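You operate a simulated robot arm through the tools that you are given. There is no shell and no other tool.

You run a simulated two-armed robot. Do the job below in one go: nothing can be reset, and whatever is moved stays where it is left.

TASK
Pick up the measuring jug labelled "plum" from the middle of the steel counter with one hand, pass it to the other hand and put it on the top of the ware table. Set down upright: measuring jug.

It is judged by the outcome, as a careful person would: the job done as asked, and still so three seconds after it is handed in. It fails if anything else is knocked over, pushed out of place, dropped, spilled or broken.

THE ROBOT
Two 7-joint arms with two-finger parallel grippers on one trunk, on a base that moves. Base frame: it is fixed to the floor where the robot stands at the start and does not move with it; the origin is under the middle of the robot, x ahead of it, y to its left, z up. Units: m, rad, N and s.
The left shoulder is at the start at [0.062, 0.197, 0.937], the right one opposite. With the tool pointing down near the work surface each hand reaches from about 0.18 to 0.7 m from the robot's upright axis, wherever it stands, measured 20 degrees to its own side. Places, roughly: top of the ware table [-2.3, 3.7, 0.7]. Payload 1.57 kg a hand.
Tool frame (each hand has its own): the origin (TCP) lies between the finger pads and is the grasp point; the fingertips stand 0.03 m ahead of it; z points along the fingers, y is the line along which they close. The gripper opens to 0.11 m. The fingers are 0.024 m wide and 0.012 m thick; the gripper's body (0.048 by 0.112 m) begins 0.078 m behind the TCP.
Orientation is that of the tool frame in the base frame, as [roll, pitch, yaw] about the fixed x, y, z axes, in that order (R = Rz(yaw) Ry(pitch) Rx(roll)). With the fingers straight down and closing along the base's y, the tool's x points along the base's -x, its y along +y and its z along -z.

THE INTERFACE
- The arms move only by the tool send_rows. It takes "left_commands", "right_commands" or both (then of equal length, played together; a hand with none holds still); each is one flat list of numbers, 7 for each row, row after row: the turn, a rotation vector about the base's x, y, z in units of 45 degrees (1.0 is 45 degrees), then the shift along the base's x, y, z in units of 150 mm (1.0 is 150 mm), then the closure, from 0 (fully open) to 1 (shut). In form: [ax, ay, az, tx, ty, tz, jaw, ax, ay, az, tx, ty, tz, jaw, ...]. A call has 1 to 20 rows; each row is the pose to reach, as a shift and turn from the pose commanded when the call began. A call with a number of a shift or a turn outside -1 to 1 is refused whole. A row lasts 0.2 s, in which the tool goes at most 0.05 m and 0.15 rad; a call with a longer step from one row to the next is refused whole, and so is a gripper value outside its range. Where a pose cannot be reached the arm comes as near as it can. A force on the tool above 40 N (or 10 N above the force at the start of the call, whichever is more), or a blocked arm, ends the call early, and 0.2 s more pass. Each finger travels about 0.072 m/s and halts on what it meets, pressing with about 40 N; the grip force reading is that of the motor and also rises with nothing between the fingers. The clock runs only during rows and for 0.2 s after the last one: add rows that repeat a pose to give the fingers time. The reply holds the time, the measured pose of the TCP, the force on the tool along the base axes, the opening and the grip force, in the units named above and with some noise, with the torque about the TCP (base axes, N m) and any sound that the robot's microphone picked up.
- Cameras (640 x 400 px; columns grow to the right, rows downward): "scene" is now at [0.1133, -0.0105, 1.5305]; the picture's right is [-0.15, -0.99, 0.00], its down [-0.69, 0.10, -0.72] and it looks along [0.71, -0.11, -0.69] (base axes); focal length 278 px, centre (320, 200). "left" rides on the left gripper at [0.07, -0.016, -0.141] in its tool frame; the picture's right is [0.23, 0.97, 0.00], its down [-0.85, 0.20, -0.48] and it looks along [-0.47, 0.11, 0.88] (tool axes); focal length 222 px, centre (320, 200). "right" rides on the right gripper at [0.07, 0.016, -0.141] in its tool frame; the picture's right is [-0.23, 0.97, 0.00], its down [-0.85, -0.20, -0.48] and it looks along [-0.47, -0.11, 0.88] (tool axes); focal length 222 px, centre (320, 200).
- grab_frame(camera): a new picture of that camera. No time passes.
- move_column(by): slides the trunk up (or, below 0, down) by that many m; the arms and the scene camera ride with it, the base frame stays. It gives what a move gives, with no picture.
- roll_base(legs): drives the robot by 1 to 6 legs, each [ahead, left, turn to the left] in m, m and rad, along the robot's own axes; the way and the turn of a leg run together, so that a leg with both is an arc; at most 1.5 m and 3.142 rad a leg. The arms and the cameras ride along, it lands a little off, and it stops where it bumps. It gives what a move gives.
- turn_head(pan, tilt): turns the head with the scene camera to pan (to the left, within 1.501 rad either way) and tilt (down, from -0.506 to 1.204), counted from straight ahead of the robot. It gives what a move gives.
- point_at(camera, pixels): there is no depth. For up to 12 entries [column, row, z] of the newest picture of that camera ("zoom" is the newest enlarged one), the place [x, y] in the base frame at which the ray of that pixel passes the height z, good to about 0.003 m. No time passes.
- enlarge(camera, box): a new picture of the part [left, top, right, bottom] of that camera's present view, enlarged. No time passes.
- sign_off(): hands the job in; it is judged then, once.

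Leave the grippers open and the arms clear of the work at the hand-in unless told otherwise.

The tools are called after "Call:" as a command line: name --argument value ..., lists and objects as JSON in quotes. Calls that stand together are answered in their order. send_rows: Moves the arms, as the interface text tells. Its arguments: {"type":"object","properties":{"left_commands":{"type":"array","items":{"type":"number"}},"right_commands":{"type":"array","items":{"type":"number"}}},"required":[]} The other tools are called the same way: move_column (by) moves the trunk up or down; roll_base (legs) drives the base; turn_head (pan, tilt) turns the head that bears the scene camera; grab_frame (camera) takes a picture; point_at (camera, pixels) gives the place at which the rays of pixels pass given heights; enlarge (camera, box) takes an enlarged picture of a part of a camera's view; sign_off () hands the job in.

At the start:

```text
time_s: 0.0
left_ee_pos: [0.4821, 0.1596, 1.2222]
left_tool_rot: [-3.141, 0.0, -3.14]
left_force: [0.2, 0.7, 0.5]
left_ft_torque: [0.01, -0.02, -0.01]
left_finger_gap: 0.1101
left_finger_force: 0.0
right_ee_pos: [0.3544, -0.1412, 1.1917]
right_tool_rot: [-3.14, -0.002, 3.141]
right_force: [-0.4, -0.1, -0.3]
right_ft_torque: [0.05, 0.0, 0.01]
right_finger_gap: 0.1099
right_finger_force: 0.1
trunk travel left (down, up): [-0.533, 0.457]
robot x, y, heading: [-0.0006, -0.0037, 0.004]
head pan, tilt (commanded): [-0.148, 0.764]
```

scene: 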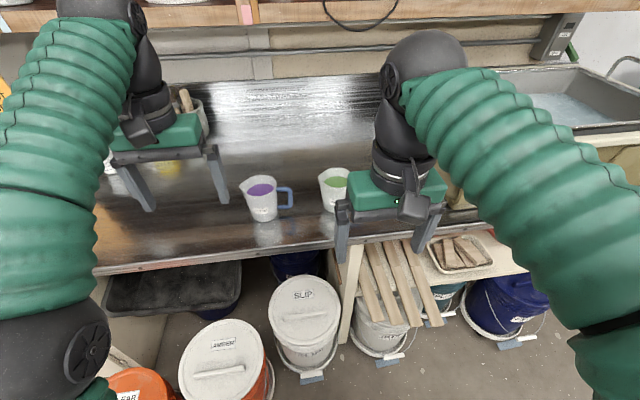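
right: 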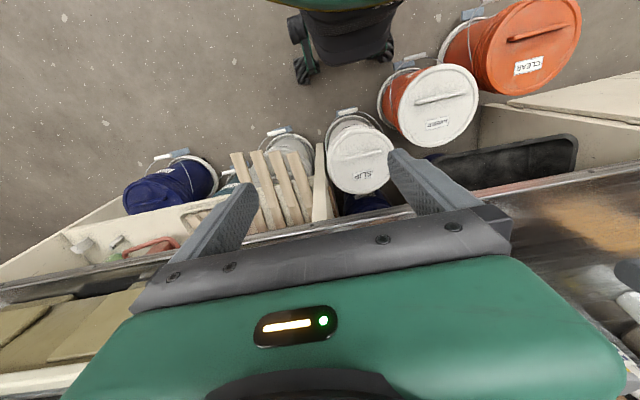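
left: 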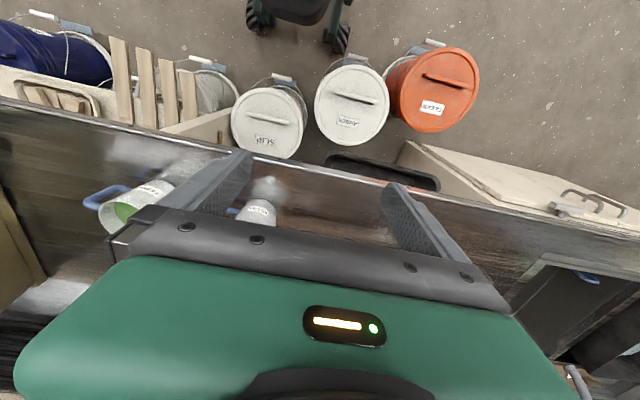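

I see two jugs on the steel counter, one with purple contents (about 264,198) and one with green (about 335,188), and other items half hidden by the arms. I'll enlarge the jug area to read the labels.

Call:
enlarge --camera "scene" --box '[220, 150, 380, 250]'

Call:
enlarge --camera "scene" --box '[90, 70, 250, 170]'

```text
4.00 times, centred on (300, 200) of scene
```

zoom: 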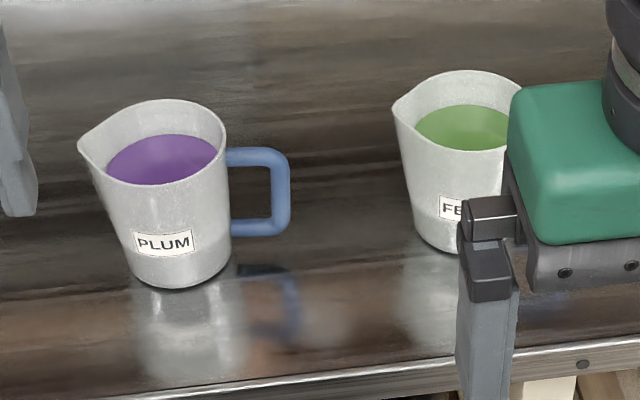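

```text
4.00 times, centred on (170, 120) of scene
```

zoom: 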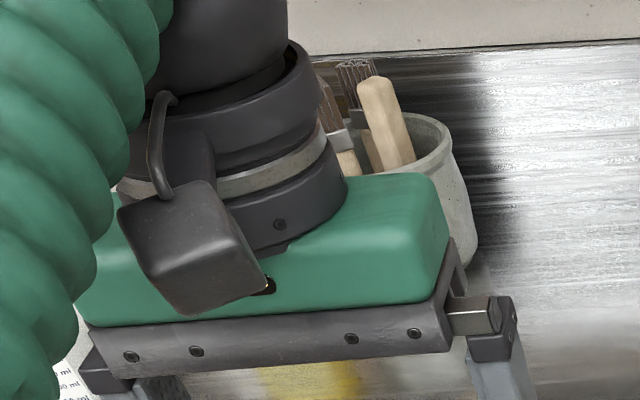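

The plum jug is the one with the purple liquid, at about (262,198) in the scene view. Its handle points right (−y) and its spout left. The second jug is green. Next I'll look at it through the left hand camera and query some heights so I can triangulate.

Call:
enlarge --camera "left" --box '[80, 130, 320, 280]'

Call:
point_at --camera "scene" --pixels '[[265, 221, 0.8], [265, 221, 0.85], [265, 221, 0.9], [265, 221, 0.95], [258, 178, 0.95], [258, 178, 1.0], [258, 178, 1.05], [300, 250, 0.9]]'

```text
2.67 times, centred on (200, 205) of left
```

zoom: 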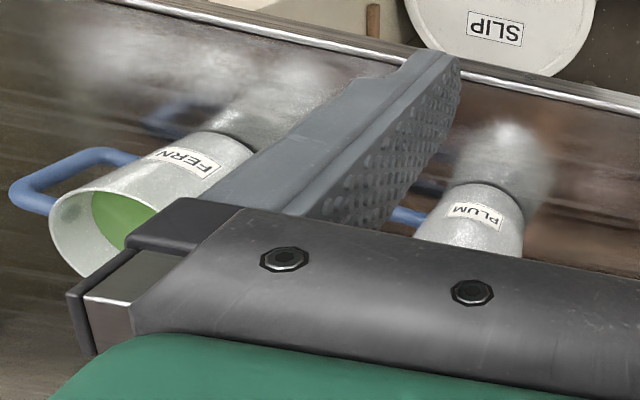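

```text
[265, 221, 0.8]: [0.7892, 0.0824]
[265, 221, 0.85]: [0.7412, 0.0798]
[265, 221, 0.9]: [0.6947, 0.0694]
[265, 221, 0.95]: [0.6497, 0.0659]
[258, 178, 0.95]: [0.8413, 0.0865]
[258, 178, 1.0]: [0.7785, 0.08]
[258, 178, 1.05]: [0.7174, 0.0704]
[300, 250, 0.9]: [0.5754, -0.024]
```

The PLUM label shows in both views: scene about (261,210.8), left about (257.7,210.2). I'll compare the two rays at several heights to get the real height.

Call:
point_at --camera "scene" --pixels '[[261, 210.8, 0.8], [261, 210.8, 0.85], [261, 210.8, 0.9], [261, 210.8, 0.95], [265, 221.8, 0.75], [265, 221.8, 0.8], [265, 221.8, 0.85], [265, 221.8, 0.9]]'

Call:
point_at --camera "left" --pixels '[[257.7, 210.2, 0.8], [257.7, 210.2, 0.85], [257.7, 210.2, 0.9], [257.7, 210.2, 0.95], [263.7, 199, 0.75], [263.7, 199, 0.8], [263.7, 199, 0.85], [263.7, 199, 0.9]]'

```text
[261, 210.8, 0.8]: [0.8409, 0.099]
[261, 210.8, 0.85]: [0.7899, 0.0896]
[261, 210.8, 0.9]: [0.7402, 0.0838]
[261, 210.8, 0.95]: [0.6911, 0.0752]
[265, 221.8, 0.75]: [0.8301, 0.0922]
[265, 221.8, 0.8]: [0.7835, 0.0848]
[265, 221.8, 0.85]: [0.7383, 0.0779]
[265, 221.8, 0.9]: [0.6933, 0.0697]
```

```text
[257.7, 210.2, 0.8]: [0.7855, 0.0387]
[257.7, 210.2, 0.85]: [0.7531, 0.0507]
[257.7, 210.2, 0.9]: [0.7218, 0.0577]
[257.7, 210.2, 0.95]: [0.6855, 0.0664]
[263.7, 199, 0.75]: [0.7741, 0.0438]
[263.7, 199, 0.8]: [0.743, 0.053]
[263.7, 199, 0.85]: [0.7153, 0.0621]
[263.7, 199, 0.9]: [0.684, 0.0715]
```

Both rays meet at about z=0.95 for the label and z=0.91 for the jug's front bottom edge. So the counter top is about 0.91 and the front of the jug is at about (0.684, 0.07). Next I'll query the rim (front 261,196; back 261,175), the handle and the counter edge.

Call:
point_at --camera "scene" --pixels '[[261, 196.2, 0.99], [261, 196.2, 1.01], [261, 196.2, 1.03], [261, 175, 0.99], [261, 175, 1.01], [261, 175, 1.03], [251, 221, 0.91], [278, 216, 0.91], [276, 188, 1.01], [291.5, 193, 1.0], [291.5, 203, 0.95], [300, 249, 0.91]]'

Call:
turn_head --pan -0.148 --tilt 1.15

Call:
grab_frame --camera "scene"

```text
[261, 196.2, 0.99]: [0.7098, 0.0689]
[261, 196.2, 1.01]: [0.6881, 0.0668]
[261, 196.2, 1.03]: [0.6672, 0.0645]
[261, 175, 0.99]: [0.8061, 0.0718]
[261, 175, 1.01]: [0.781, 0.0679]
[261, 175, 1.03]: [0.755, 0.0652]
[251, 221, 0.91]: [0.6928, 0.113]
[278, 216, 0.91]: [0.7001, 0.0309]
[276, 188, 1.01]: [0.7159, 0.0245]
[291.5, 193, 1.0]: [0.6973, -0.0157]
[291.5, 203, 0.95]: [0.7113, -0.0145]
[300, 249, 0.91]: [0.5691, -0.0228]
```

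```text
time_s: 0.9
left_ee_pos: [0.4809, 0.1584, 1.2217]
left_tool_rot: [-3.141, 0.002, 3.141]
left_force: [-0.2, 1.2, 0.1]
left_ft_torque: [0.0, 0.0, 0.02]
left_finger_gap: 0.11
left_finger_force: 0.1
right_ee_pos: [0.3539, -0.1415, 1.1939]
right_tool_rot: [-3.141, -0.001, 3.141]
right_force: [-0.4, 0.3, 1.4]
right_ft_torque: [0.05, -0.03, 0.03]
right_finger_gap: 0.1102
right_finger_force: 0.1
trunk travel left (down, up): [-0.533, 0.457]
robot x, y, heading: [-0.0002, 0.0022, -0.001]
head pan, tilt (commanded): [-0.148, 1.15]
```

```text
taken
```

scene: 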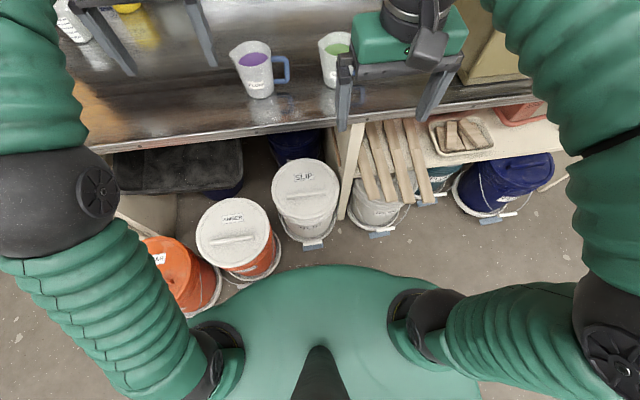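

The jug is about 0.105 m tall. Its rim is about 0.092 m across, centred near (0.729, 0.068), and the handle reaches out to y≈−0.015. I need to drive a bit closer, so I'm checking the gap between the robot's feet and the buckets. The feet show in the left view at (258,25) and (340,45), and the bucket fronts in the scene view at about (305,245), (245,285) and (375,235).

Call:
point_at --camera "left" --pixels '[[258, 25, 0.03], [340, 48, 0.03], [300, 20, 0.15], [278, 155, 0.2], [350, 140, 0.2], [270, 80, 0.0], [355, 60, 0.0], [205, 60, 0.0]]'

Call:
point_at --camera "scene" --pixels '[[310, 248, 0.0], [245, 285, 0.0], [378, 235, 0.0], [490, 220, 0.0], [310, 240, 0.05], [200, 315, 0.0], [320, 270, 0.5], [320, 270, 0.9]]'

Call:
enlarge --camera "left" --box '[200, 0, 480, 160]'

```text
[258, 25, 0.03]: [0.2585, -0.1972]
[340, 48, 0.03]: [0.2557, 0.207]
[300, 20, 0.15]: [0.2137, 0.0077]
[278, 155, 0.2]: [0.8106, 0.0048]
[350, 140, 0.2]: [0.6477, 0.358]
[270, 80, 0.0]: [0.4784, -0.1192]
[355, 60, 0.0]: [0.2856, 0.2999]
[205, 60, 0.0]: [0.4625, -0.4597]
```

```text
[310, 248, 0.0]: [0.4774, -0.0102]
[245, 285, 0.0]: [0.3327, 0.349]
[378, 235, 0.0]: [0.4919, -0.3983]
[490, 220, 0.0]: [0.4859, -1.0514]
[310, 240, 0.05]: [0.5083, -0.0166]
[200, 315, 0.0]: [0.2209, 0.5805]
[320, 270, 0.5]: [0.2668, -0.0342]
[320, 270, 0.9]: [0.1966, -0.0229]
```

```text
2.29 times, centred on (340, 80) of left
```

zoom: 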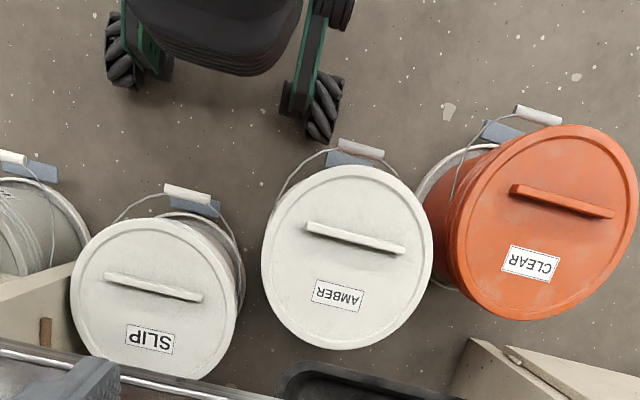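

The front wheels reach x≈0.28 at y≈±0.2. The AMBER bucket stands near the left wheel, and SLIP's front is at x≈0.48. Before planning the grasp I'll look around, first the counter to the left and then the room toward the ware table.

Call:
turn_head --pan 0.7 --tilt 0.5

Call:
grab_frame --camera "scene"

Call:
turn_head --pan 1.5 --tilt 0.3

Call:
grab_frame --camera "scene"

```text
time_s: 2.0
left_ee_pos: [0.4807, 0.1608, 1.2218]
left_tool_rot: [-3.141, 0.0, -3.142]
left_force: [-0.1, -0.2, 0.1]
left_ft_torque: [0.0, 0.03, 0.0]
left_finger_gap: 0.11
left_finger_force: 0.1
right_ee_pos: [0.3527, -0.1398, 1.1936]
right_tool_rot: [3.141, 0.0, -3.141]
right_force: [0.6, -0.2, 0.5]
right_ft_torque: [-0.01, -0.05, 0.0]
right_finger_gap: 0.11
right_finger_force: 0.0
trunk travel left (down, up): [-0.533, 0.457]
robot x, y, heading: [-0.003, 0.0028, -0.001]
head pan, tilt (commanded): [0.7, 0.499]
```

```text
taken
```

scene: 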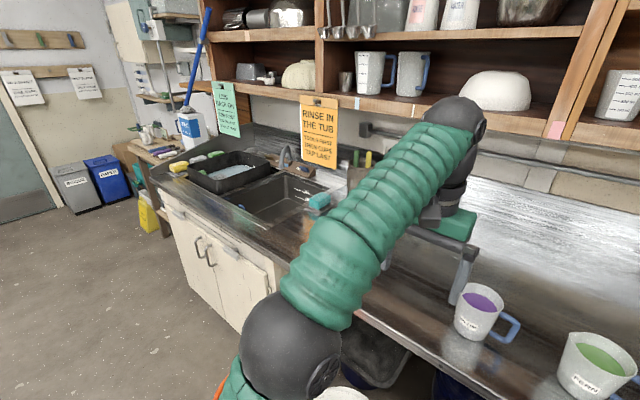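

```text
time_s: 3.2
left_ee_pos: [0.4814, 0.1597, 1.2223]
left_tool_rot: [-3.142, 0.0, -3.141]
left_force: [0.1, -0.8, 0.7]
left_ft_torque: [-0.02, 0.03, 0.0]
left_finger_gap: 0.1102
left_finger_force: 0.1
right_ee_pos: [0.3527, -0.1401, 1.193]
right_tool_rot: [3.141, -0.001, -3.142]
right_force: [-0.4, 0.2, -0.1]
right_ft_torque: [-0.04, 0.05, 0.01]
right_finger_gap: 0.1099
right_finger_force: 0.0
trunk travel left (down, up): [-0.533, 0.457]
robot x, y, heading: [-0.0013, 0.001, -0.005]
head pan, tilt (commanded): [1.499, 0.3]
```

```text
taken
```

scene: 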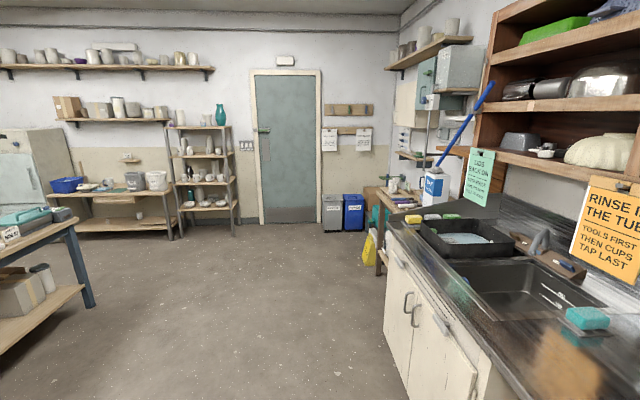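

The table along the far-left wall, at about (110,195), matches the ware table's rough position. I'll zoom in on it.

Call:
enlarge --camera "scene" --box '[0, 120, 240, 270]'

Call:
point_at --camera "scene" --pixels '[[60, 195, 0.7], [175, 190, 0.7], [110, 195, 0.7], [78, 240, 0.0], [170, 238, 0.0], [90, 305, 0.0], [235, 235, 0.0], [50, 220, 0.7]]'

```text
2.67 times, centred on (120, 195) of scene
```

zoom: 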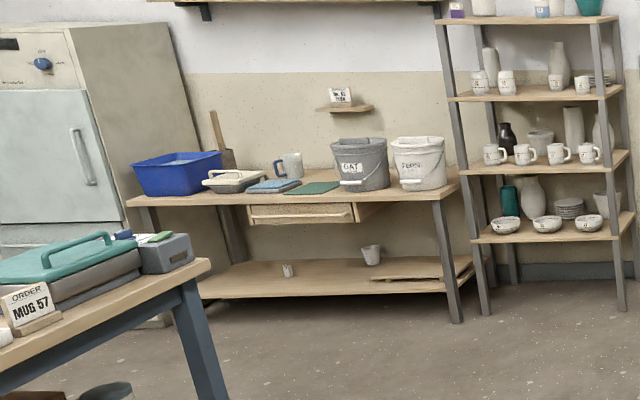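

```text
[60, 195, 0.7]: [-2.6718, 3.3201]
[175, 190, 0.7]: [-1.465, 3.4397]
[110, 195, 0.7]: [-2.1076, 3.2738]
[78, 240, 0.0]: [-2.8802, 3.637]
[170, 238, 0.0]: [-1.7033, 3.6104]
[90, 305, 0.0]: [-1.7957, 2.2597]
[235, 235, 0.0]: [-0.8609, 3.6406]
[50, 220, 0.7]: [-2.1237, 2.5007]
```

The ware table stands against the far wall: x≈−2.9 to −1.5, front edge near y≈3.3. It has a blue bin, a pan, a sponge, a mat, a jug and two buckets on it. My plan:
1. Pick the jug with the left hand from the spout side, low on the body.
2. Take it over with the right hand from above.
3. Drive to the table and set it down from above.

First I'll shift the base about 0.15 m right and 0.12 m forward. The wheels clear the AMBER bucket and stop short of SLIP at x≈0.48. I'll also point the head back at the counter.

Call:
roll_base --legs '[[0, -0.15, 0], [0.1, 0, 0]]'

Call:
turn_head --pan 0.2 --tilt 0.75

Call:
grab_frame --camera "scene"

Call:
grab_frame --camera "left"

```text
time_s: 5.3
left_ee_pos: [0.5815, 0.0118, 1.2206]
left_tool_rot: [-3.136, 0.0, 3.137]
left_force: [-0.3, 0.1, -0.1]
left_ft_torque: [0.0, 0.02, -0.02]
left_finger_gap: 0.1102
left_finger_force: 0.0
right_ee_pos: [0.4528, -0.2875, 1.194]
right_tool_rot: [-3.137, -0.002, 3.137]
right_force: [0.3, 0.6, 0.2]
right_ft_torque: [0.03, 0.05, 0.0]
right_finger_gap: 0.11
right_finger_force: 0.3
trunk travel left (down, up): [-0.533, 0.457]
robot x, y, heading: [0.1002, -0.1484, -0.004]
head pan, tilt (commanded): [1.499, 0.3]
```

```text
time_s: 6.8
left_ee_pos: [0.5813, 0.0066, 1.2215]
left_tool_rot: [-3.141, 0.0, 3.138]
left_force: [0.9, 0.4, -1.0]
left_ft_torque: [-0.02, 0.0, -0.01]
left_finger_gap: 0.1098
left_finger_force: 0.0
right_ee_pos: [0.4524, -0.2928, 1.194]
right_tool_rot: [3.141, 0.0, 3.139]
right_force: [0.4, 0.1, -1.0]
right_ft_torque: [-0.04, -0.01, -0.02]
right_finger_gap: 0.11
right_finger_force: 0.1
trunk travel left (down, up): [-0.533, 0.457]
robot x, y, heading: [0.0981, -0.1529, -0.007]
head pan, tilt (commanded): [0.201, 0.75]
```

```text
taken
```

scene: 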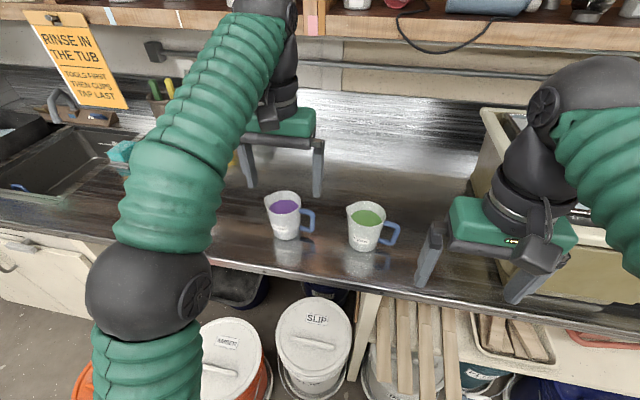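

```text
taken
```

left: 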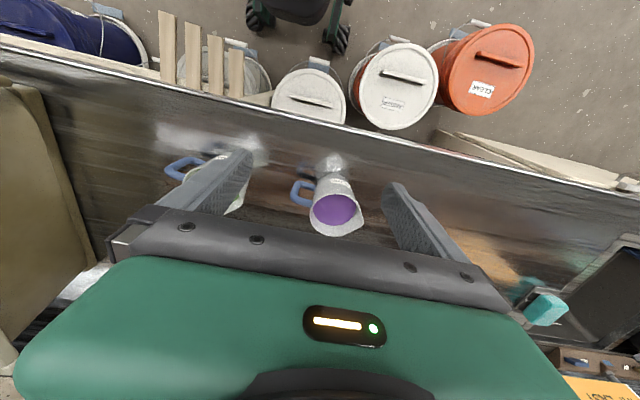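

The base is in place. I'll raise the trunk 0.15 m so the arms come at the counter from above and the view improves.

Call:
move_column --by 0.15

```text
time_s: 8.5
left_ee_pos: [0.5814, 0.0027, 1.3722]
left_tool_rot: [3.139, -0.002, 3.137]
left_force: [0.1, -0.3, 0.8]
left_ft_torque: [-0.01, -0.03, 0.0]
left_finger_gap: 0.1104
left_finger_force: 0.1
right_ee_pos: [0.4526, -0.2955, 1.3436]
right_tool_rot: [3.14, 0.0, 3.137]
right_force: [-0.5, 0.5, -0.2]
right_ft_torque: [0.02, 0.01, 0.0]
right_finger_gap: 0.1099
right_finger_force: 0.1
trunk travel left (down, up): [-0.683, 0.307]
robot x, y, heading: [0.0997, -0.1502, -0.004]
head pan, tilt (commanded): [0.201, 0.75]
```

Next I'll move the left hand about 0.15 m to the left while turning it +45° in yaw, staying high and clear.

Call:
send_rows --left_commands '[0, 0, 0.167, 0, 0.167, 0, 0, 0, 0, 0.333, 0, 0.333, 0, 0, 0, 0, 0.5, 0, 0.5, 0, 0, 0, 0, 0.667, 0, 0.667, 0, 0, 0, 0, 0.833, 0, 0.833, 0, 0, 0, 0, 1.0, 0, 1.0, 0, 0]'

Call:
send_rows --left_commands '[0, 0, 0.167, 0, 0.167, 0, 0, 0, 0, 0.333, 0, 0.333, 0, 0, 0, 0, 0.5, 0, 0.5, 0, 0, 0, 0, 0.667, 0, 0.667, 0, 0, 0, 0, 0.833, 0, 0.833, 0, 0, 0, 0, 1.0, 0, 1.0, 0, 0]'

Call:
grab_frame --camera "scene"

```text
time_s: 9.9
left_ee_pos: [0.5831, 0.1581, 1.3701]
left_tool_rot: [3.141, 0.002, -2.357]
left_force: [0.2, 0.4, 0.7]
left_ft_torque: [-0.01, 0.01, 0.04]
left_finger_gap: 0.1097
left_finger_force: 0.0
right_ee_pos: [0.4523, -0.2931, 1.343]
right_tool_rot: [-3.141, -0.001, 3.136]
right_force: [0.2, 0.5, 0.0]
right_ft_torque: [-0.01, 0.02, 0.0]
right_finger_gap: 0.1098
right_finger_force: 0.0
trunk travel left (down, up): [-0.683, 0.307]
robot x, y, heading: [0.1001, -0.152, 0.002]
head pan, tilt (commanded): [0.201, 0.75]
```

```text
time_s: 11.3
left_ee_pos: [0.5576, 0.2621, 1.3602]
left_tool_rot: [3.14, 0.001, -1.736]
left_force: [0.2, 0.6, -0.4]
left_ft_torque: [-0.01, -0.01, 0.0]
left_finger_gap: 0.1099
left_finger_force: 0.1
left hand out of reach, approached as far as the arm can: row 1, 2, 3, 4, 5, 6
right_ee_pos: [0.453, -0.2938, 1.3431]
right_tool_rot: [3.141, -0.002, 3.135]
right_force: [0.1, 0.6, -0.9]
right_ft_torque: [0.0, 0.0, 0.0]
right_finger_gap: 0.1099
right_finger_force: 0.0
trunk travel left (down, up): [-0.683, 0.307]
robot x, y, heading: [0.1, -0.1475, -0.003]
head pan, tilt (commanded): [0.201, 0.75]
```

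```text
taken
```

scene: 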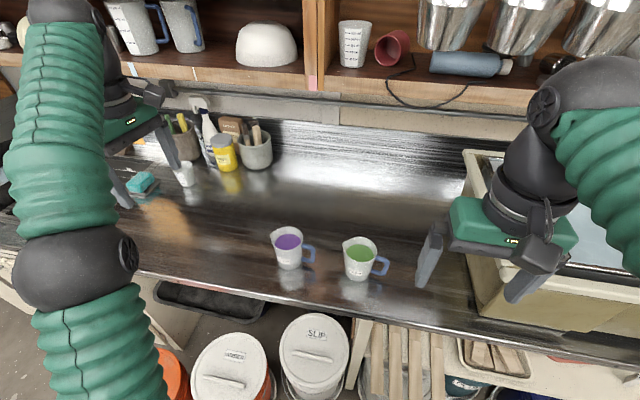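

The left hand went out of reach at that height. The counter left of the jug is clear: the bottle, brush pot and yellow tub sit well back at about (190–260,150). I'll lower the left hand 0.12 m and see which pose it settles to.

Call:
send_rows --left_commands '[0, 0, 0, 0, 0, -0.267, 0, 0, 0, 0, 0, 0, -0.533, 0, 0, 0, 0, 0, 0, -0.8, 0, 0, 0, 0, 0, 0, -0.8, 0]'

```text
time_s: 12.3
left_ee_pos: [0.5561, 0.2624, 1.2395]
left_tool_rot: [-3.141, 0.002, -1.739]
left_force: [-0.7, 0.0, 0.5]
left_ft_torque: [0.03, -0.02, 0.02]
left_finger_gap: 0.1099
left_finger_force: 0.0
right_ee_pos: [0.4522, -0.2939, 1.3438]
right_tool_rot: [-3.141, -0.001, 3.138]
right_force: [0.3, -0.1, 0.5]
right_ft_torque: [0.01, 0.0, -0.04]
right_finger_gap: 0.1098
right_finger_force: 0.1
trunk travel left (down, up): [-0.683, 0.307]
robot x, y, heading: [0.101, -0.1475, -0.003]
head pan, tilt (commanded): [0.201, 0.75]
```

The commanded pose is clamped to what was reached, and yaw is now −1.739. I'll correct yaw to −1.571, then tilt the hand about the base x axis so its fingers point toward −y.

Call:
send_rows --left_commands '[0, 0, 0.107, 0, 0, 0, 0, 0, 0, 0.214, 0, 0, 0, 0, 0, 0, 0.214, 0, 0, 0, 0]'

Call:
send_rows --left_commands '[-0.167, 0, 0, 0, 0, 0, 0, -0.333, 0, 0, 0, 0, 0, 0, -0.5, 0, 0, 0, 0, 0, 0, -0.667, 0, 0, 0, 0, 0, 0, -0.833, 0, 0, 0, 0, 0, 0, -1.0, 0, 0, 0, 0, 0, 0]'

```text
time_s: 13.1
left_ee_pos: [0.5566, 0.2617, 1.2393]
left_tool_rot: [3.14, 0.0, -1.57]
left_force: [0.4, -0.3, 0.3]
left_ft_torque: [0.01, -0.02, -0.02]
left_finger_gap: 0.11
left_finger_force: 0.0
right_ee_pos: [0.4525, -0.2949, 1.3432]
right_tool_rot: [3.141, -0.003, 3.136]
right_force: [0.5, -0.4, -0.7]
right_ft_torque: [0.03, -0.01, 0.01]
right_finger_gap: 0.11
right_finger_force: 0.1
trunk travel left (down, up): [-0.683, 0.307]
robot x, y, heading: [0.0992, -0.1479, -0.008]
head pan, tilt (commanded): [0.201, 0.75]
```

```text
time_s: 14.5
left_ee_pos: [0.5573, 0.2629, 1.2382]
left_tool_rot: [3.137, -0.786, -1.568]
left_force: [1.2, -0.2, 0.2]
left_ft_torque: [-0.05, 0.0, -0.01]
left_finger_gap: 0.1097
left_finger_force: 0.1
right_ee_pos: [0.4533, -0.2904, 1.343]
right_tool_rot: [-3.141, -0.001, 3.138]
right_force: [0.0, 0.1, 0.5]
right_ft_torque: [-0.03, -0.03, -0.02]
right_finger_gap: 0.1101
right_finger_force: 0.0
trunk travel left (down, up): [-0.683, 0.307]
robot x, y, heading: [0.1039, -0.1501, -0.006]
head pan, tilt (commanded): [0.201, 0.75]
```

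The hand now points 45° down toward −y. I'll tilt it another 30° to get 15° below horizontal, while moving it +0.10 m in x and −0.10 m in z.

Call:
send_rows --left_commands '[-0.133, 0, 0, 0.133, 0.03, -0.133, 0, -0.267, 0, 0, 0.267, 0.06, -0.267, 0, -0.4, 0, 0, 0.4, 0.09, -0.4, 0, -0.533, 0, 0, 0.533, 0.12, -0.533, 0, -0.667, 0, 0, 0.667, 0.15, -0.667, 0]'

Call:
grab_frame --camera "left"

Call:
grab_frame --camera "scene"

```text
time_s: 15.7
left_ee_pos: [0.6159, 0.2219, 1.1353]
left_tool_rot: [3.133, -1.223, -1.563]
left_force: [-0.4, 0.1, -0.3]
left_ft_torque: [-0.02, 0.02, -0.01]
left_finger_gap: 0.1098
left_finger_force: 0.0
left hand out of reach, approached as far as the arm can: row 1, 2, 3, 4, 5
right_ee_pos: [0.4545, -0.2965, 1.343]
right_tool_rot: [3.14, -0.001, 3.137]
right_force: [-0.2, -0.4, 0.3]
right_ft_torque: [0.03, 0.03, 0.0]
right_finger_gap: 0.1099
right_finger_force: 0.2
trunk travel left (down, up): [-0.683, 0.307]
robot x, y, heading: [0.1006, -0.1497, -0.003]
head pan, tilt (commanded): [0.201, 0.75]
```

```text
taken
```

left: 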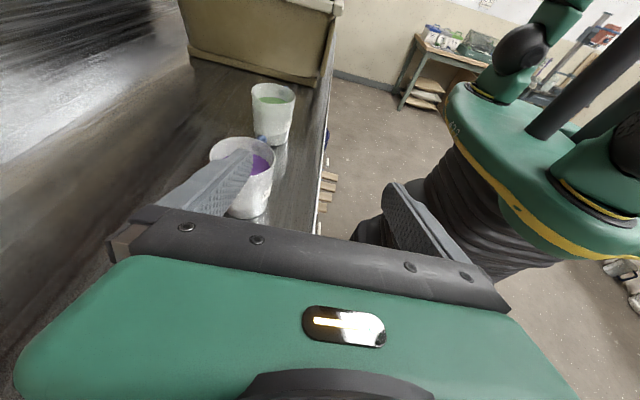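

```text
taken
```

scene: 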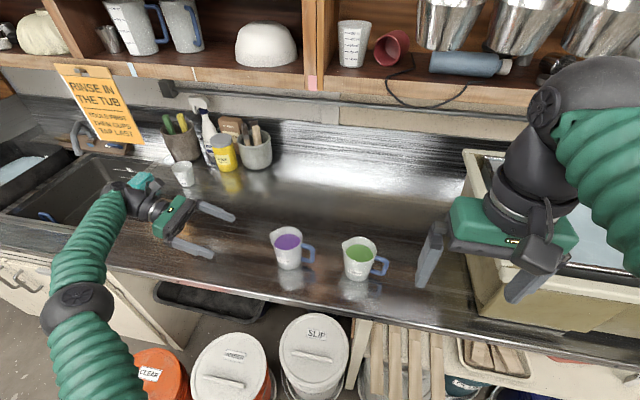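

Pointing straight along −y is out of reach, but a diagonal approach about 35° toward +x is within it. I'll turn the left hand +35° about z and pull it back a little. I'll also re-measure the jug from the higher scene view at about (290,250).

Call:
send_rows --left_commands '[0, 0, 0.156, -0.05, 0.05, -0.05, 0, 0, 0, 0.311, -0.1, 0.1, -0.1, 0, 0, 0, 0.467, -0.15, 0.15, -0.15, 0, 0, 0, 0.622, -0.2, 0.2, -0.2, 0, 0, 0, 0.778, -0.25, 0.25, -0.25, 0]'

Call:
enlarge --camera "scene" --box '[240, 210, 400, 310]'

```text
time_s: 16.9
left_ee_pos: [0.5752, 0.2653, 1.1001]
left_tool_rot: [3.137, -1.225, -0.954]
left_force: [-0.3, -0.2, -0.8]
left_ft_torque: [0.0, 0.01, -0.03]
left_finger_gap: 0.11
left_finger_force: 0.1
right_ee_pos: [0.4518, -0.2941, 1.3435]
right_tool_rot: [-3.141, 0.0, 3.137]
right_force: [-0.3, 0.9, -0.2]
right_ft_torque: [0.01, 0.0, 0.02]
right_finger_gap: 0.1101
right_finger_force: 0.1
trunk travel left (down, up): [-0.683, 0.307]
robot x, y, heading: [0.0995, -0.1485, -0.008]
head pan, tilt (commanded): [0.201, 0.75]
```

```text
4.00 times, centred on (320, 260) of scene
```

zoom: 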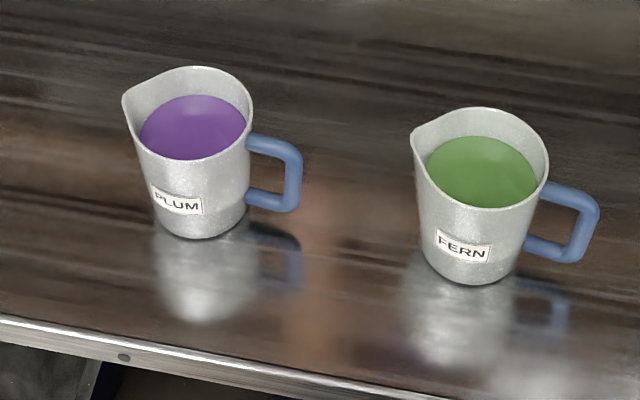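

The left hand now points diagonally at the jug, 20° down. I'll measure the plum jug's rim, base and handle in the zoomed picture.

Call:
point_at --camera "zoom" --pixels '[[195, 67, 1.015], [190, 160, 1.015], [253, 112, 1.015], [133, 118, 1.015], [123, 95, 1.015], [200, 238, 0.91], [155, 222, 0.91], [246, 213, 0.91], [302, 155, 1.0], [302, 200, 0.95], [250, 205, 0.945], [150, 205, 0.945]]'

```text
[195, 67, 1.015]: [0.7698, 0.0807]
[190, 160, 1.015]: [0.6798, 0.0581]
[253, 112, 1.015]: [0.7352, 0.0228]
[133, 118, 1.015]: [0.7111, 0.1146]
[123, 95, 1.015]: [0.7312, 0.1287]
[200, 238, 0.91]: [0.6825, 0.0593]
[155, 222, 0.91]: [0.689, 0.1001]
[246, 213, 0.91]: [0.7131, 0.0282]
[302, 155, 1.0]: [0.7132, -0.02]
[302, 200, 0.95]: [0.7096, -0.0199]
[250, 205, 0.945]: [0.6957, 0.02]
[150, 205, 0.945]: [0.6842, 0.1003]
```

The jug axis is at about (0.723, 0.071). Its rim is 0.092 m across, the spout points to +y, and the handle points to −y and slightly −x. I'll turn the hand −10° so the fingertips stay clear of the handle. Then I'll go to a point 0.14 m behind the jug along the approach line and descend.

Call:
send_rows --left_commands '[0, 0, -0.056, 0.1475, -0.1125, -0.083, 0, 0, 0, -0.112, 0.295, -0.225, -0.167, 0, 0, 0, -0.168, 0.4425, -0.3375, -0.25, 0, 0, 0, -0.223, 0.59, -0.45, -0.333, 0]'

Call:
grab_frame --camera "left"

Call:
grab_frame --camera "scene"

```text
time_s: 17.9
left_ee_pos: [0.6667, 0.1973, 1.0467]
left_tool_rot: [3.128, -1.224, -1.124]
left_force: [0.1, -0.2, 0.6]
left_ft_torque: [-0.02, 0.01, -0.02]
left_finger_gap: 0.1102
left_finger_force: 0.1
right_ee_pos: [0.4556, -0.2938, 1.3419]
right_tool_rot: [3.141, -0.001, 3.138]
right_force: [0.0, -0.4, 1.1]
right_ft_torque: [0.02, 0.05, 0.02]
right_finger_gap: 0.11
right_finger_force: 0.1
trunk travel left (down, up): [-0.683, 0.307]
robot x, y, heading: [0.0999, -0.1509, -0.004]
head pan, tilt (commanded): [0.201, 0.75]
```

```text
taken
```

left: 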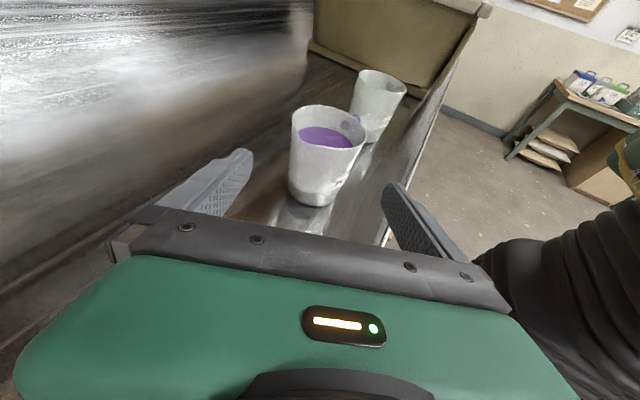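

```text
taken
```

scene: 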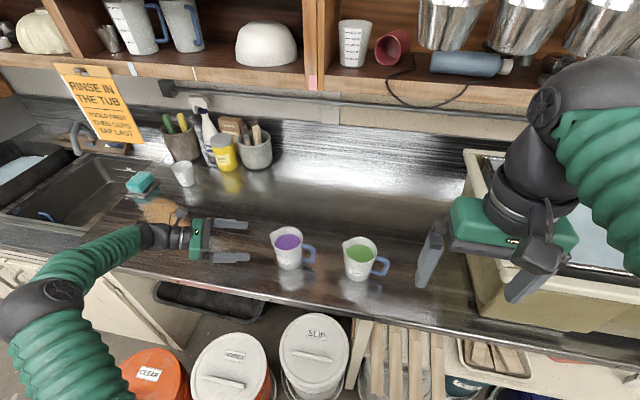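

The jug sits nicely between the fingers in the left view: base spanning about (291–336, 200), rim about (292–367, 125). I'll cross-check its position from this view.

Call:
enlarge --camera "left" --box '[220, 80, 420, 230]'

Call:
point_at --camera "left" --pixels '[[310, 206, 0.91], [290, 190, 0.92], [338, 195, 0.92], [327, 105, 1.015], [330, 148, 1.015], [292, 122, 1.015], [366, 132, 1.015]]'

```text
2.67 times, centred on (320, 155) of left
```

zoom: 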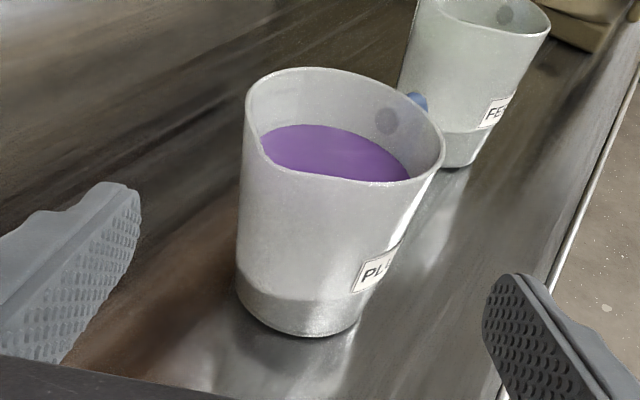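

```text
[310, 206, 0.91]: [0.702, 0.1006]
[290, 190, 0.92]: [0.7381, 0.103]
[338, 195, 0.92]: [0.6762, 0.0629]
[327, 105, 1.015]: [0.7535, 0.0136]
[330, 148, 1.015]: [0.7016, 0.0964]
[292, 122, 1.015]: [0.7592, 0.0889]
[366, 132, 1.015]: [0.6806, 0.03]
```

Combining both views, the jug axis is at about (0.717, 0.070), the rim at about z=1.02 and the counter at about 0.917. In the hand view the jug is about 1 cm toward tool +y of the centre line, so I'll correct that and descend to z≈0.952 behind it.

Call:
send_rows --left_commands '[0, 0, 0, -0.03, -0.003, -0.15, 0, 0, 0, 0, -0.05, -0.006, -0.32, 0, 0, 0, 0, -0.068, -0.009, -0.48, 0, 0, 0, 0, -0.068, -0.009, -0.631, 0, 0, 0, 0, -0.068, -0.009, -0.631, 0]'

Call:
grab_frame --camera "left"

Call:
grab_frame --camera "scene"

```text
time_s: 19.1
left_ee_pos: [0.6534, 0.1968, 0.9537]
left_tool_rot: [3.134, -1.224, -1.129]
left_force: [0.5, -0.4, 0.9]
left_ft_torque: [-0.02, 0.01, 0.01]
left_finger_gap: 0.1098
left_finger_force: 0.0
right_ee_pos: [0.453, -0.2943, 1.344]
right_tool_rot: [3.142, 0.001, 3.136]
right_force: [0.0, -0.4, -0.2]
right_ft_torque: [-0.01, -0.03, 0.02]
right_finger_gap: 0.1102
right_finger_force: 0.0
trunk travel left (down, up): [-0.683, 0.307]
robot x, y, heading: [0.0997, -0.1488, -0.005]
head pan, tilt (commanded): [0.201, 0.75]
```

```text
taken
```

left: 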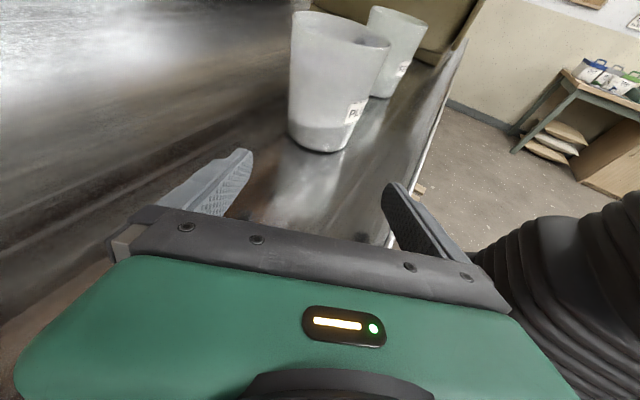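

```text
taken
```

scene: 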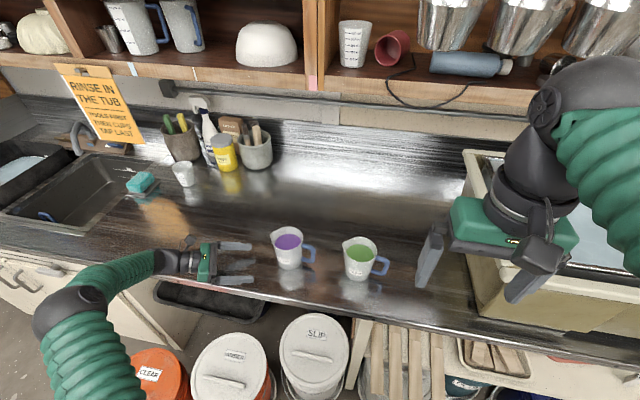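

The jug is centred on the hand's line, with edges at about 288 and 352 at the grasp row and the tool line at about 320. I'll advance 0.09 m along the approach line and check.

Call:
send_rows --left_commands '[0, 0, 0, 0.064, -0.1355, 0, 0, 0, 0, 0, 0.128, -0.271, 0, 0, 0, 0, 0, 0.192, -0.4065, 0, 0, 0, 0, 0, 0.257, -0.542, 0, 0, 0, 0, 0, 0.257, -0.542, 0, 0]'

Call:
grab_frame --camera "left"

Call:
enlarge --camera "scene" --box '[180, 200, 340, 300]'

```text
time_s: 20.3
left_ee_pos: [0.6904, 0.1141, 0.9536]
left_tool_rot: [3.134, -1.224, -1.126]
left_force: [0.2, 0.3, 0.3]
left_ft_torque: [0.02, 0.01, 0.03]
left_finger_gap: 0.1099
left_finger_force: 0.0
right_ee_pos: [0.4536, -0.2933, 1.3444]
right_tool_rot: [-3.141, -0.001, 3.137]
right_force: [0.4, -1.2, 0.8]
right_ft_torque: [0.02, 0.05, 0.01]
right_finger_gap: 0.1098
right_finger_force: 0.1
trunk travel left (down, up): [-0.683, 0.307]
robot x, y, heading: [0.0996, -0.1531, -0.007]
head pan, tilt (commanded): [0.201, 0.75]
```

```text
taken
```

left: 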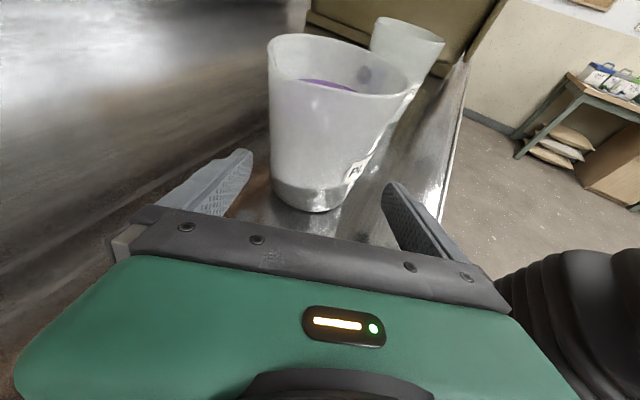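

```text
4.00 times, centred on (260, 250) of scene
```

zoom: 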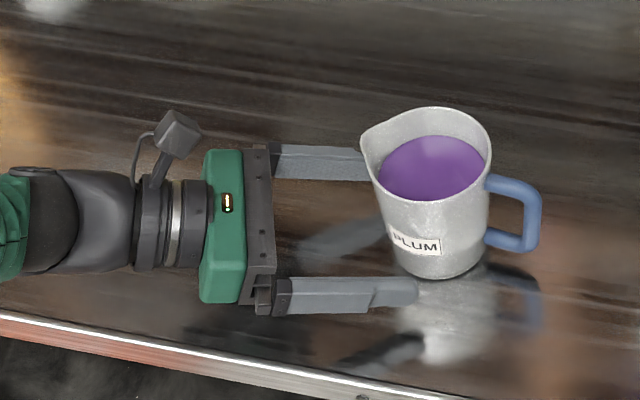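

The hand view shows the jug centred within about 2 mm, and in the scene the fingers straddle it at low height. I'll go the last 0.043 m.

Call:
send_rows --left_commands '[0, 0, 0, 0.045, -0.084, 0, 0, 0, 0, 0, 0.09, -0.169, 0, 0, 0, 0, 0, 0.135, -0.253, 0, 0, 0, 0, 0, 0.135, -0.253, 0, 0]'

Call:
grab_frame --camera "left"

Call:
enlarge --camera "scene" --box '[200, 200, 360, 300]'

```text
time_s: 21.3
left_ee_pos: [0.7101, 0.0759, 0.9528]
left_tool_rot: [3.134, -1.223, -1.126]
left_force: [0.9, 0.1, -0.2]
left_ft_torque: [0.0, 0.01, 0.03]
left_finger_gap: 0.1101
left_finger_force: 0.0
right_ee_pos: [0.4519, -0.2939, 1.3435]
right_tool_rot: [-3.141, 0.0, 3.139]
right_force: [0.1, -0.1, 0.2]
right_ft_torque: [0.01, 0.02, 0.01]
right_finger_gap: 0.11
right_finger_force: 0.1
trunk travel left (down, up): [-0.683, 0.307]
robot x, y, heading: [0.1012, -0.1525, -0.007]
head pan, tilt (commanded): [0.201, 0.75]
```

```text
taken
```

left: 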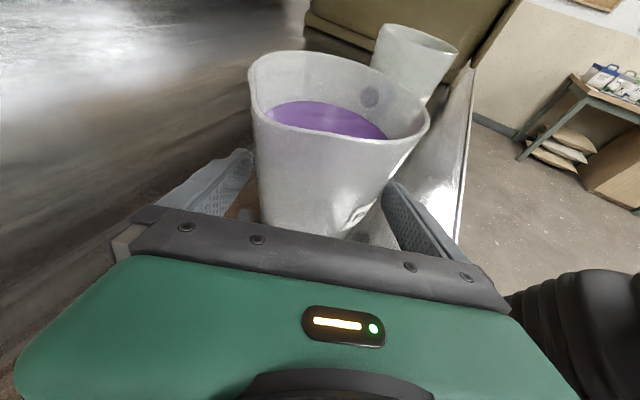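

```text
4.00 times, centred on (280, 250) of scene
```

zoom: 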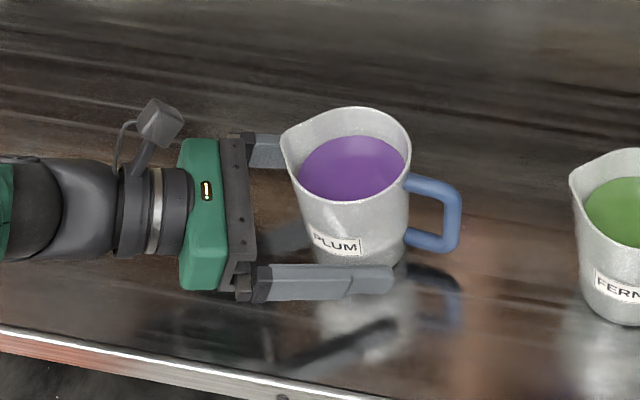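

Both fingers straddle the jug body and the front fingertip passes just beyond its centre. I'll close the left gripper gently.

Call:
send_rows --left_commands '[0, 0, 0, 0, 0, 0, 0.1, 0, 0, 0, 0, 0, 0, 0.18, 0, 0, 0, 0, 0, 0, 0.25, 0, 0, 0, 0, 0, 0, 0.32, 0, 0, 0, 0, 0, 0, 0.4, 0, 0, 0, 0, 0, 0, 0.5, 0, 0, 0, 0, 0, 0, 0.5, 0, 0, 0, 0, 0, 0, 0.5]'

Call:
enlarge --camera "scene" --box '[200, 200, 360, 300]'

Call:
grab_frame --camera "left"

```text
time_s: 23.1
left_ee_pos: [0.7117, 0.0754, 0.9544]
left_tool_rot: [3.133, -1.222, -1.127]
left_force: [2.3, 1.2, 1.0]
left_ft_torque: [-0.04, -0.15, 0.09]
left_finger_gap: 0.0845
left_finger_force: 40.2
right_ee_pos: [0.4535, -0.2928, 1.3441]
right_tool_rot: [3.141, 0.0, 3.136]
right_force: [-0.2, 0.2, -0.3]
right_ft_torque: [-0.03, -0.03, 0.01]
right_finger_gap: 0.11
right_finger_force: 0.1
trunk travel left (down, up): [-0.683, 0.307]
robot x, y, heading: [0.0987, -0.1518, -0.003]
head pan, tilt (commanded): [0.201, 0.75]
```

```text
4.00 times, centred on (280, 250) of scene
```

zoom: 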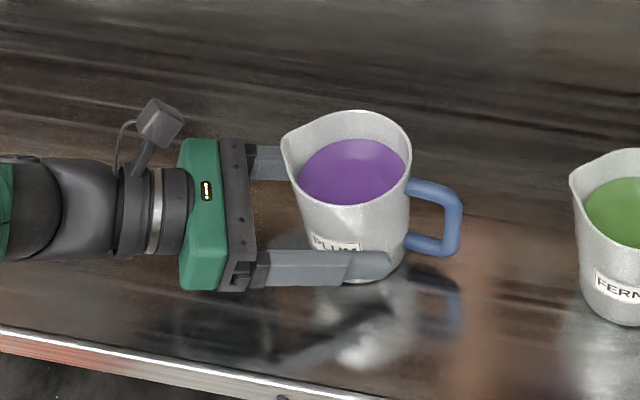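

```text
taken
```

left: 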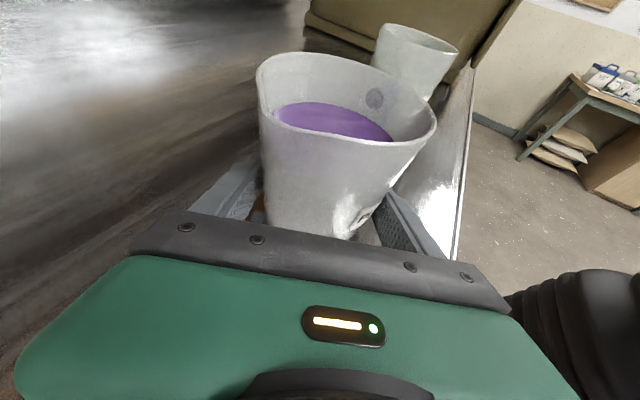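

The grip is firm: gap 0.0845 m, 40 N. I'll lift slowly by 0.06 m.

Call:
send_rows --left_commands '[0, 0, 0, 0, 0, 0.02, 0.5, 0, 0, 0, 0, 0, 0.06, 0.5, 0, 0, 0, 0, 0, 0.12, 0.5, 0, 0, 0, 0, 0, 0.19, 0.5, 0, 0, 0, 0, 0, 0.26, 0.5, 0, 0, 0, 0, 0, 0.33, 0.5, 0, 0, 0, 0, 0, 0.38, 0.5, 0, 0, 0, 0, 0, 0.4, 0.5]'

Call:
enlarge --camera "scene" --box '[200, 180, 360, 280]'

Call:
grab_frame --camera "left"

```text
time_s: 24.9
left_ee_pos: [0.7126, 0.0771, 1.0131]
left_tool_rot: [3.13, -1.223, -1.124]
left_force: [-0.2, 0.4, -6.5]
left_ft_torque: [0.06, 0.04, -0.02]
left_finger_gap: 0.0845
left_finger_force: 40.2
right_ee_pos: [0.4534, -0.2932, 1.3436]
right_tool_rot: [-3.141, 0.0, 3.135]
right_force: [0.7, -0.6, -0.1]
right_ft_torque: [0.01, -0.05, 0.01]
right_finger_gap: 0.11
right_finger_force: 0.0
trunk travel left (down, up): [-0.683, 0.307]
robot x, y, heading: [0.1007, -0.1457, -0.007]
head pan, tilt (commanded): [0.201, 0.75]
```

```text
4.00 times, centred on (280, 230) of scene
```

zoom: 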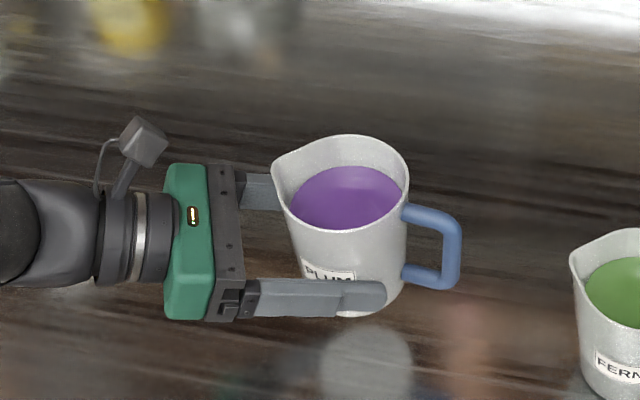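

```text
taken
```

left: 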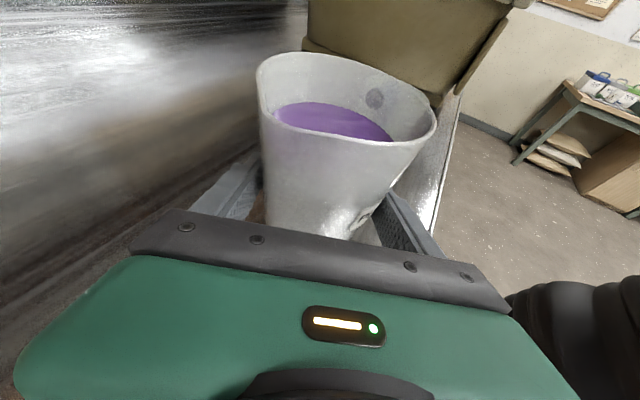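

The lift worked. The hand carries about 6.5 N and the jug is upright. I'll bring it straight back from the counter (−x) and slightly up, slowly and keeping it level, so its handle stays away from the FERN jug.

Call:
send_rows --left_commands '[0, 0, 0, -0.03, 0, 0.03, 0.5, 0, 0, 0, -0.1, 0, 0.08, 0.5, 0, 0, 0, -0.2, 0, 0.14, 0.5, 0, 0, 0, -0.3, 0, 0.2, 0.5, 0, 0, 0, -0.4, 0, 0.24, 0.5, 0, 0, 0, -0.5, 0, 0.27, 0.5, 0, 0, 0, -0.6, 0, 0.27, 0.5, 0, 0, 0, -0.7, 0, 0.27, 0.5, 0, 0, 0, -0.77, 0, 0.27, 0.5, 0, 0, 0, -0.8, 0, 0.27, 0.5]'

Call:
grab_frame --camera "scene"

```text
time_s: 27.1
left_ee_pos: [0.5924, 0.0768, 1.0556]
left_tool_rot: [3.132, -1.224, -1.126]
left_force: [0.0, -0.2, -6.5]
left_ft_torque: [0.07, 0.05, -0.03]
left_finger_gap: 0.0845
left_finger_force: 39.6
right_ee_pos: [0.4538, -0.2929, 1.3442]
right_tool_rot: [-3.142, -0.001, 3.136]
right_force: [-0.1, -0.2, 0.5]
right_ft_torque: [0.0, -0.01, 0.01]
right_finger_gap: 0.11
right_finger_force: 0.1
trunk travel left (down, up): [-0.683, 0.307]
robot x, y, heading: [0.1006, -0.152, -0.004]
head pan, tilt (commanded): [0.201, 0.75]
```

```text
taken
```

scene: 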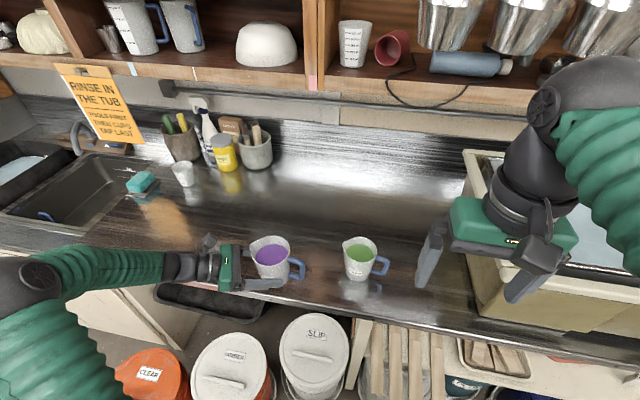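

The jug is held steady. Next I'll bring it in front of the robot's middle, about (0.53, −0.04), where both hands can reach.

Call:
send_rows --left_commands '[0, 0, 0, -0.02, -0.03, 0, 0.5, 0, 0, 0, -0.06, -0.1, 0, 0.5, 0, 0, 0, -0.11, -0.2, 0, 0.5, 0, 0, 0, -0.17, -0.31, -0.02, 0.5, 0, 0, 0, -0.23, -0.42, -0.04, 0.5, 0, 0, 0, -0.29, -0.53, -0.06, 0.5, 0, 0, 0, -0.35, -0.64, -0.08, 0.5, 0, 0, 0, -0.39, -0.72, -0.09, 0.5, 0, 0, 0, -0.41, -0.77, -0.1, 0.5, 0, 0, 0, -0.413, -0.78, -0.1, 0.5]'

Call:
grab_frame --camera "scene"

```text
time_s: 29.3
left_ee_pos: [0.5321, -0.0424, 1.0396]
left_tool_rot: [3.134, -1.224, -1.125]
left_force: [-0.4, -0.1, -7.8]
left_ft_torque: [0.07, 0.04, 0.0]
left_finger_gap: 0.0845
left_finger_force: 39.3
right_ee_pos: [0.454, -0.2943, 1.3436]
right_tool_rot: [3.141, 0.0, 3.136]
right_force: [-0.6, -0.8, 0.1]
right_ft_torque: [0.0, -0.03, -0.02]
right_finger_gap: 0.11
right_finger_force: 0.1
trunk travel left (down, up): [-0.683, 0.307]
robot x, y, heading: [0.0957, -0.1493, -0.005]
head pan, tilt (commanded): [0.201, 0.75]
```

```text
taken
```

scene: 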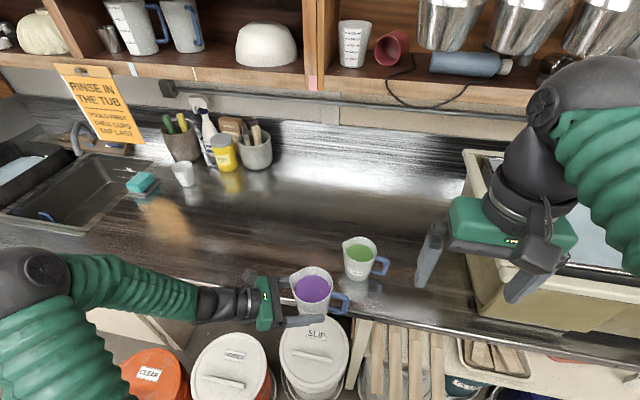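

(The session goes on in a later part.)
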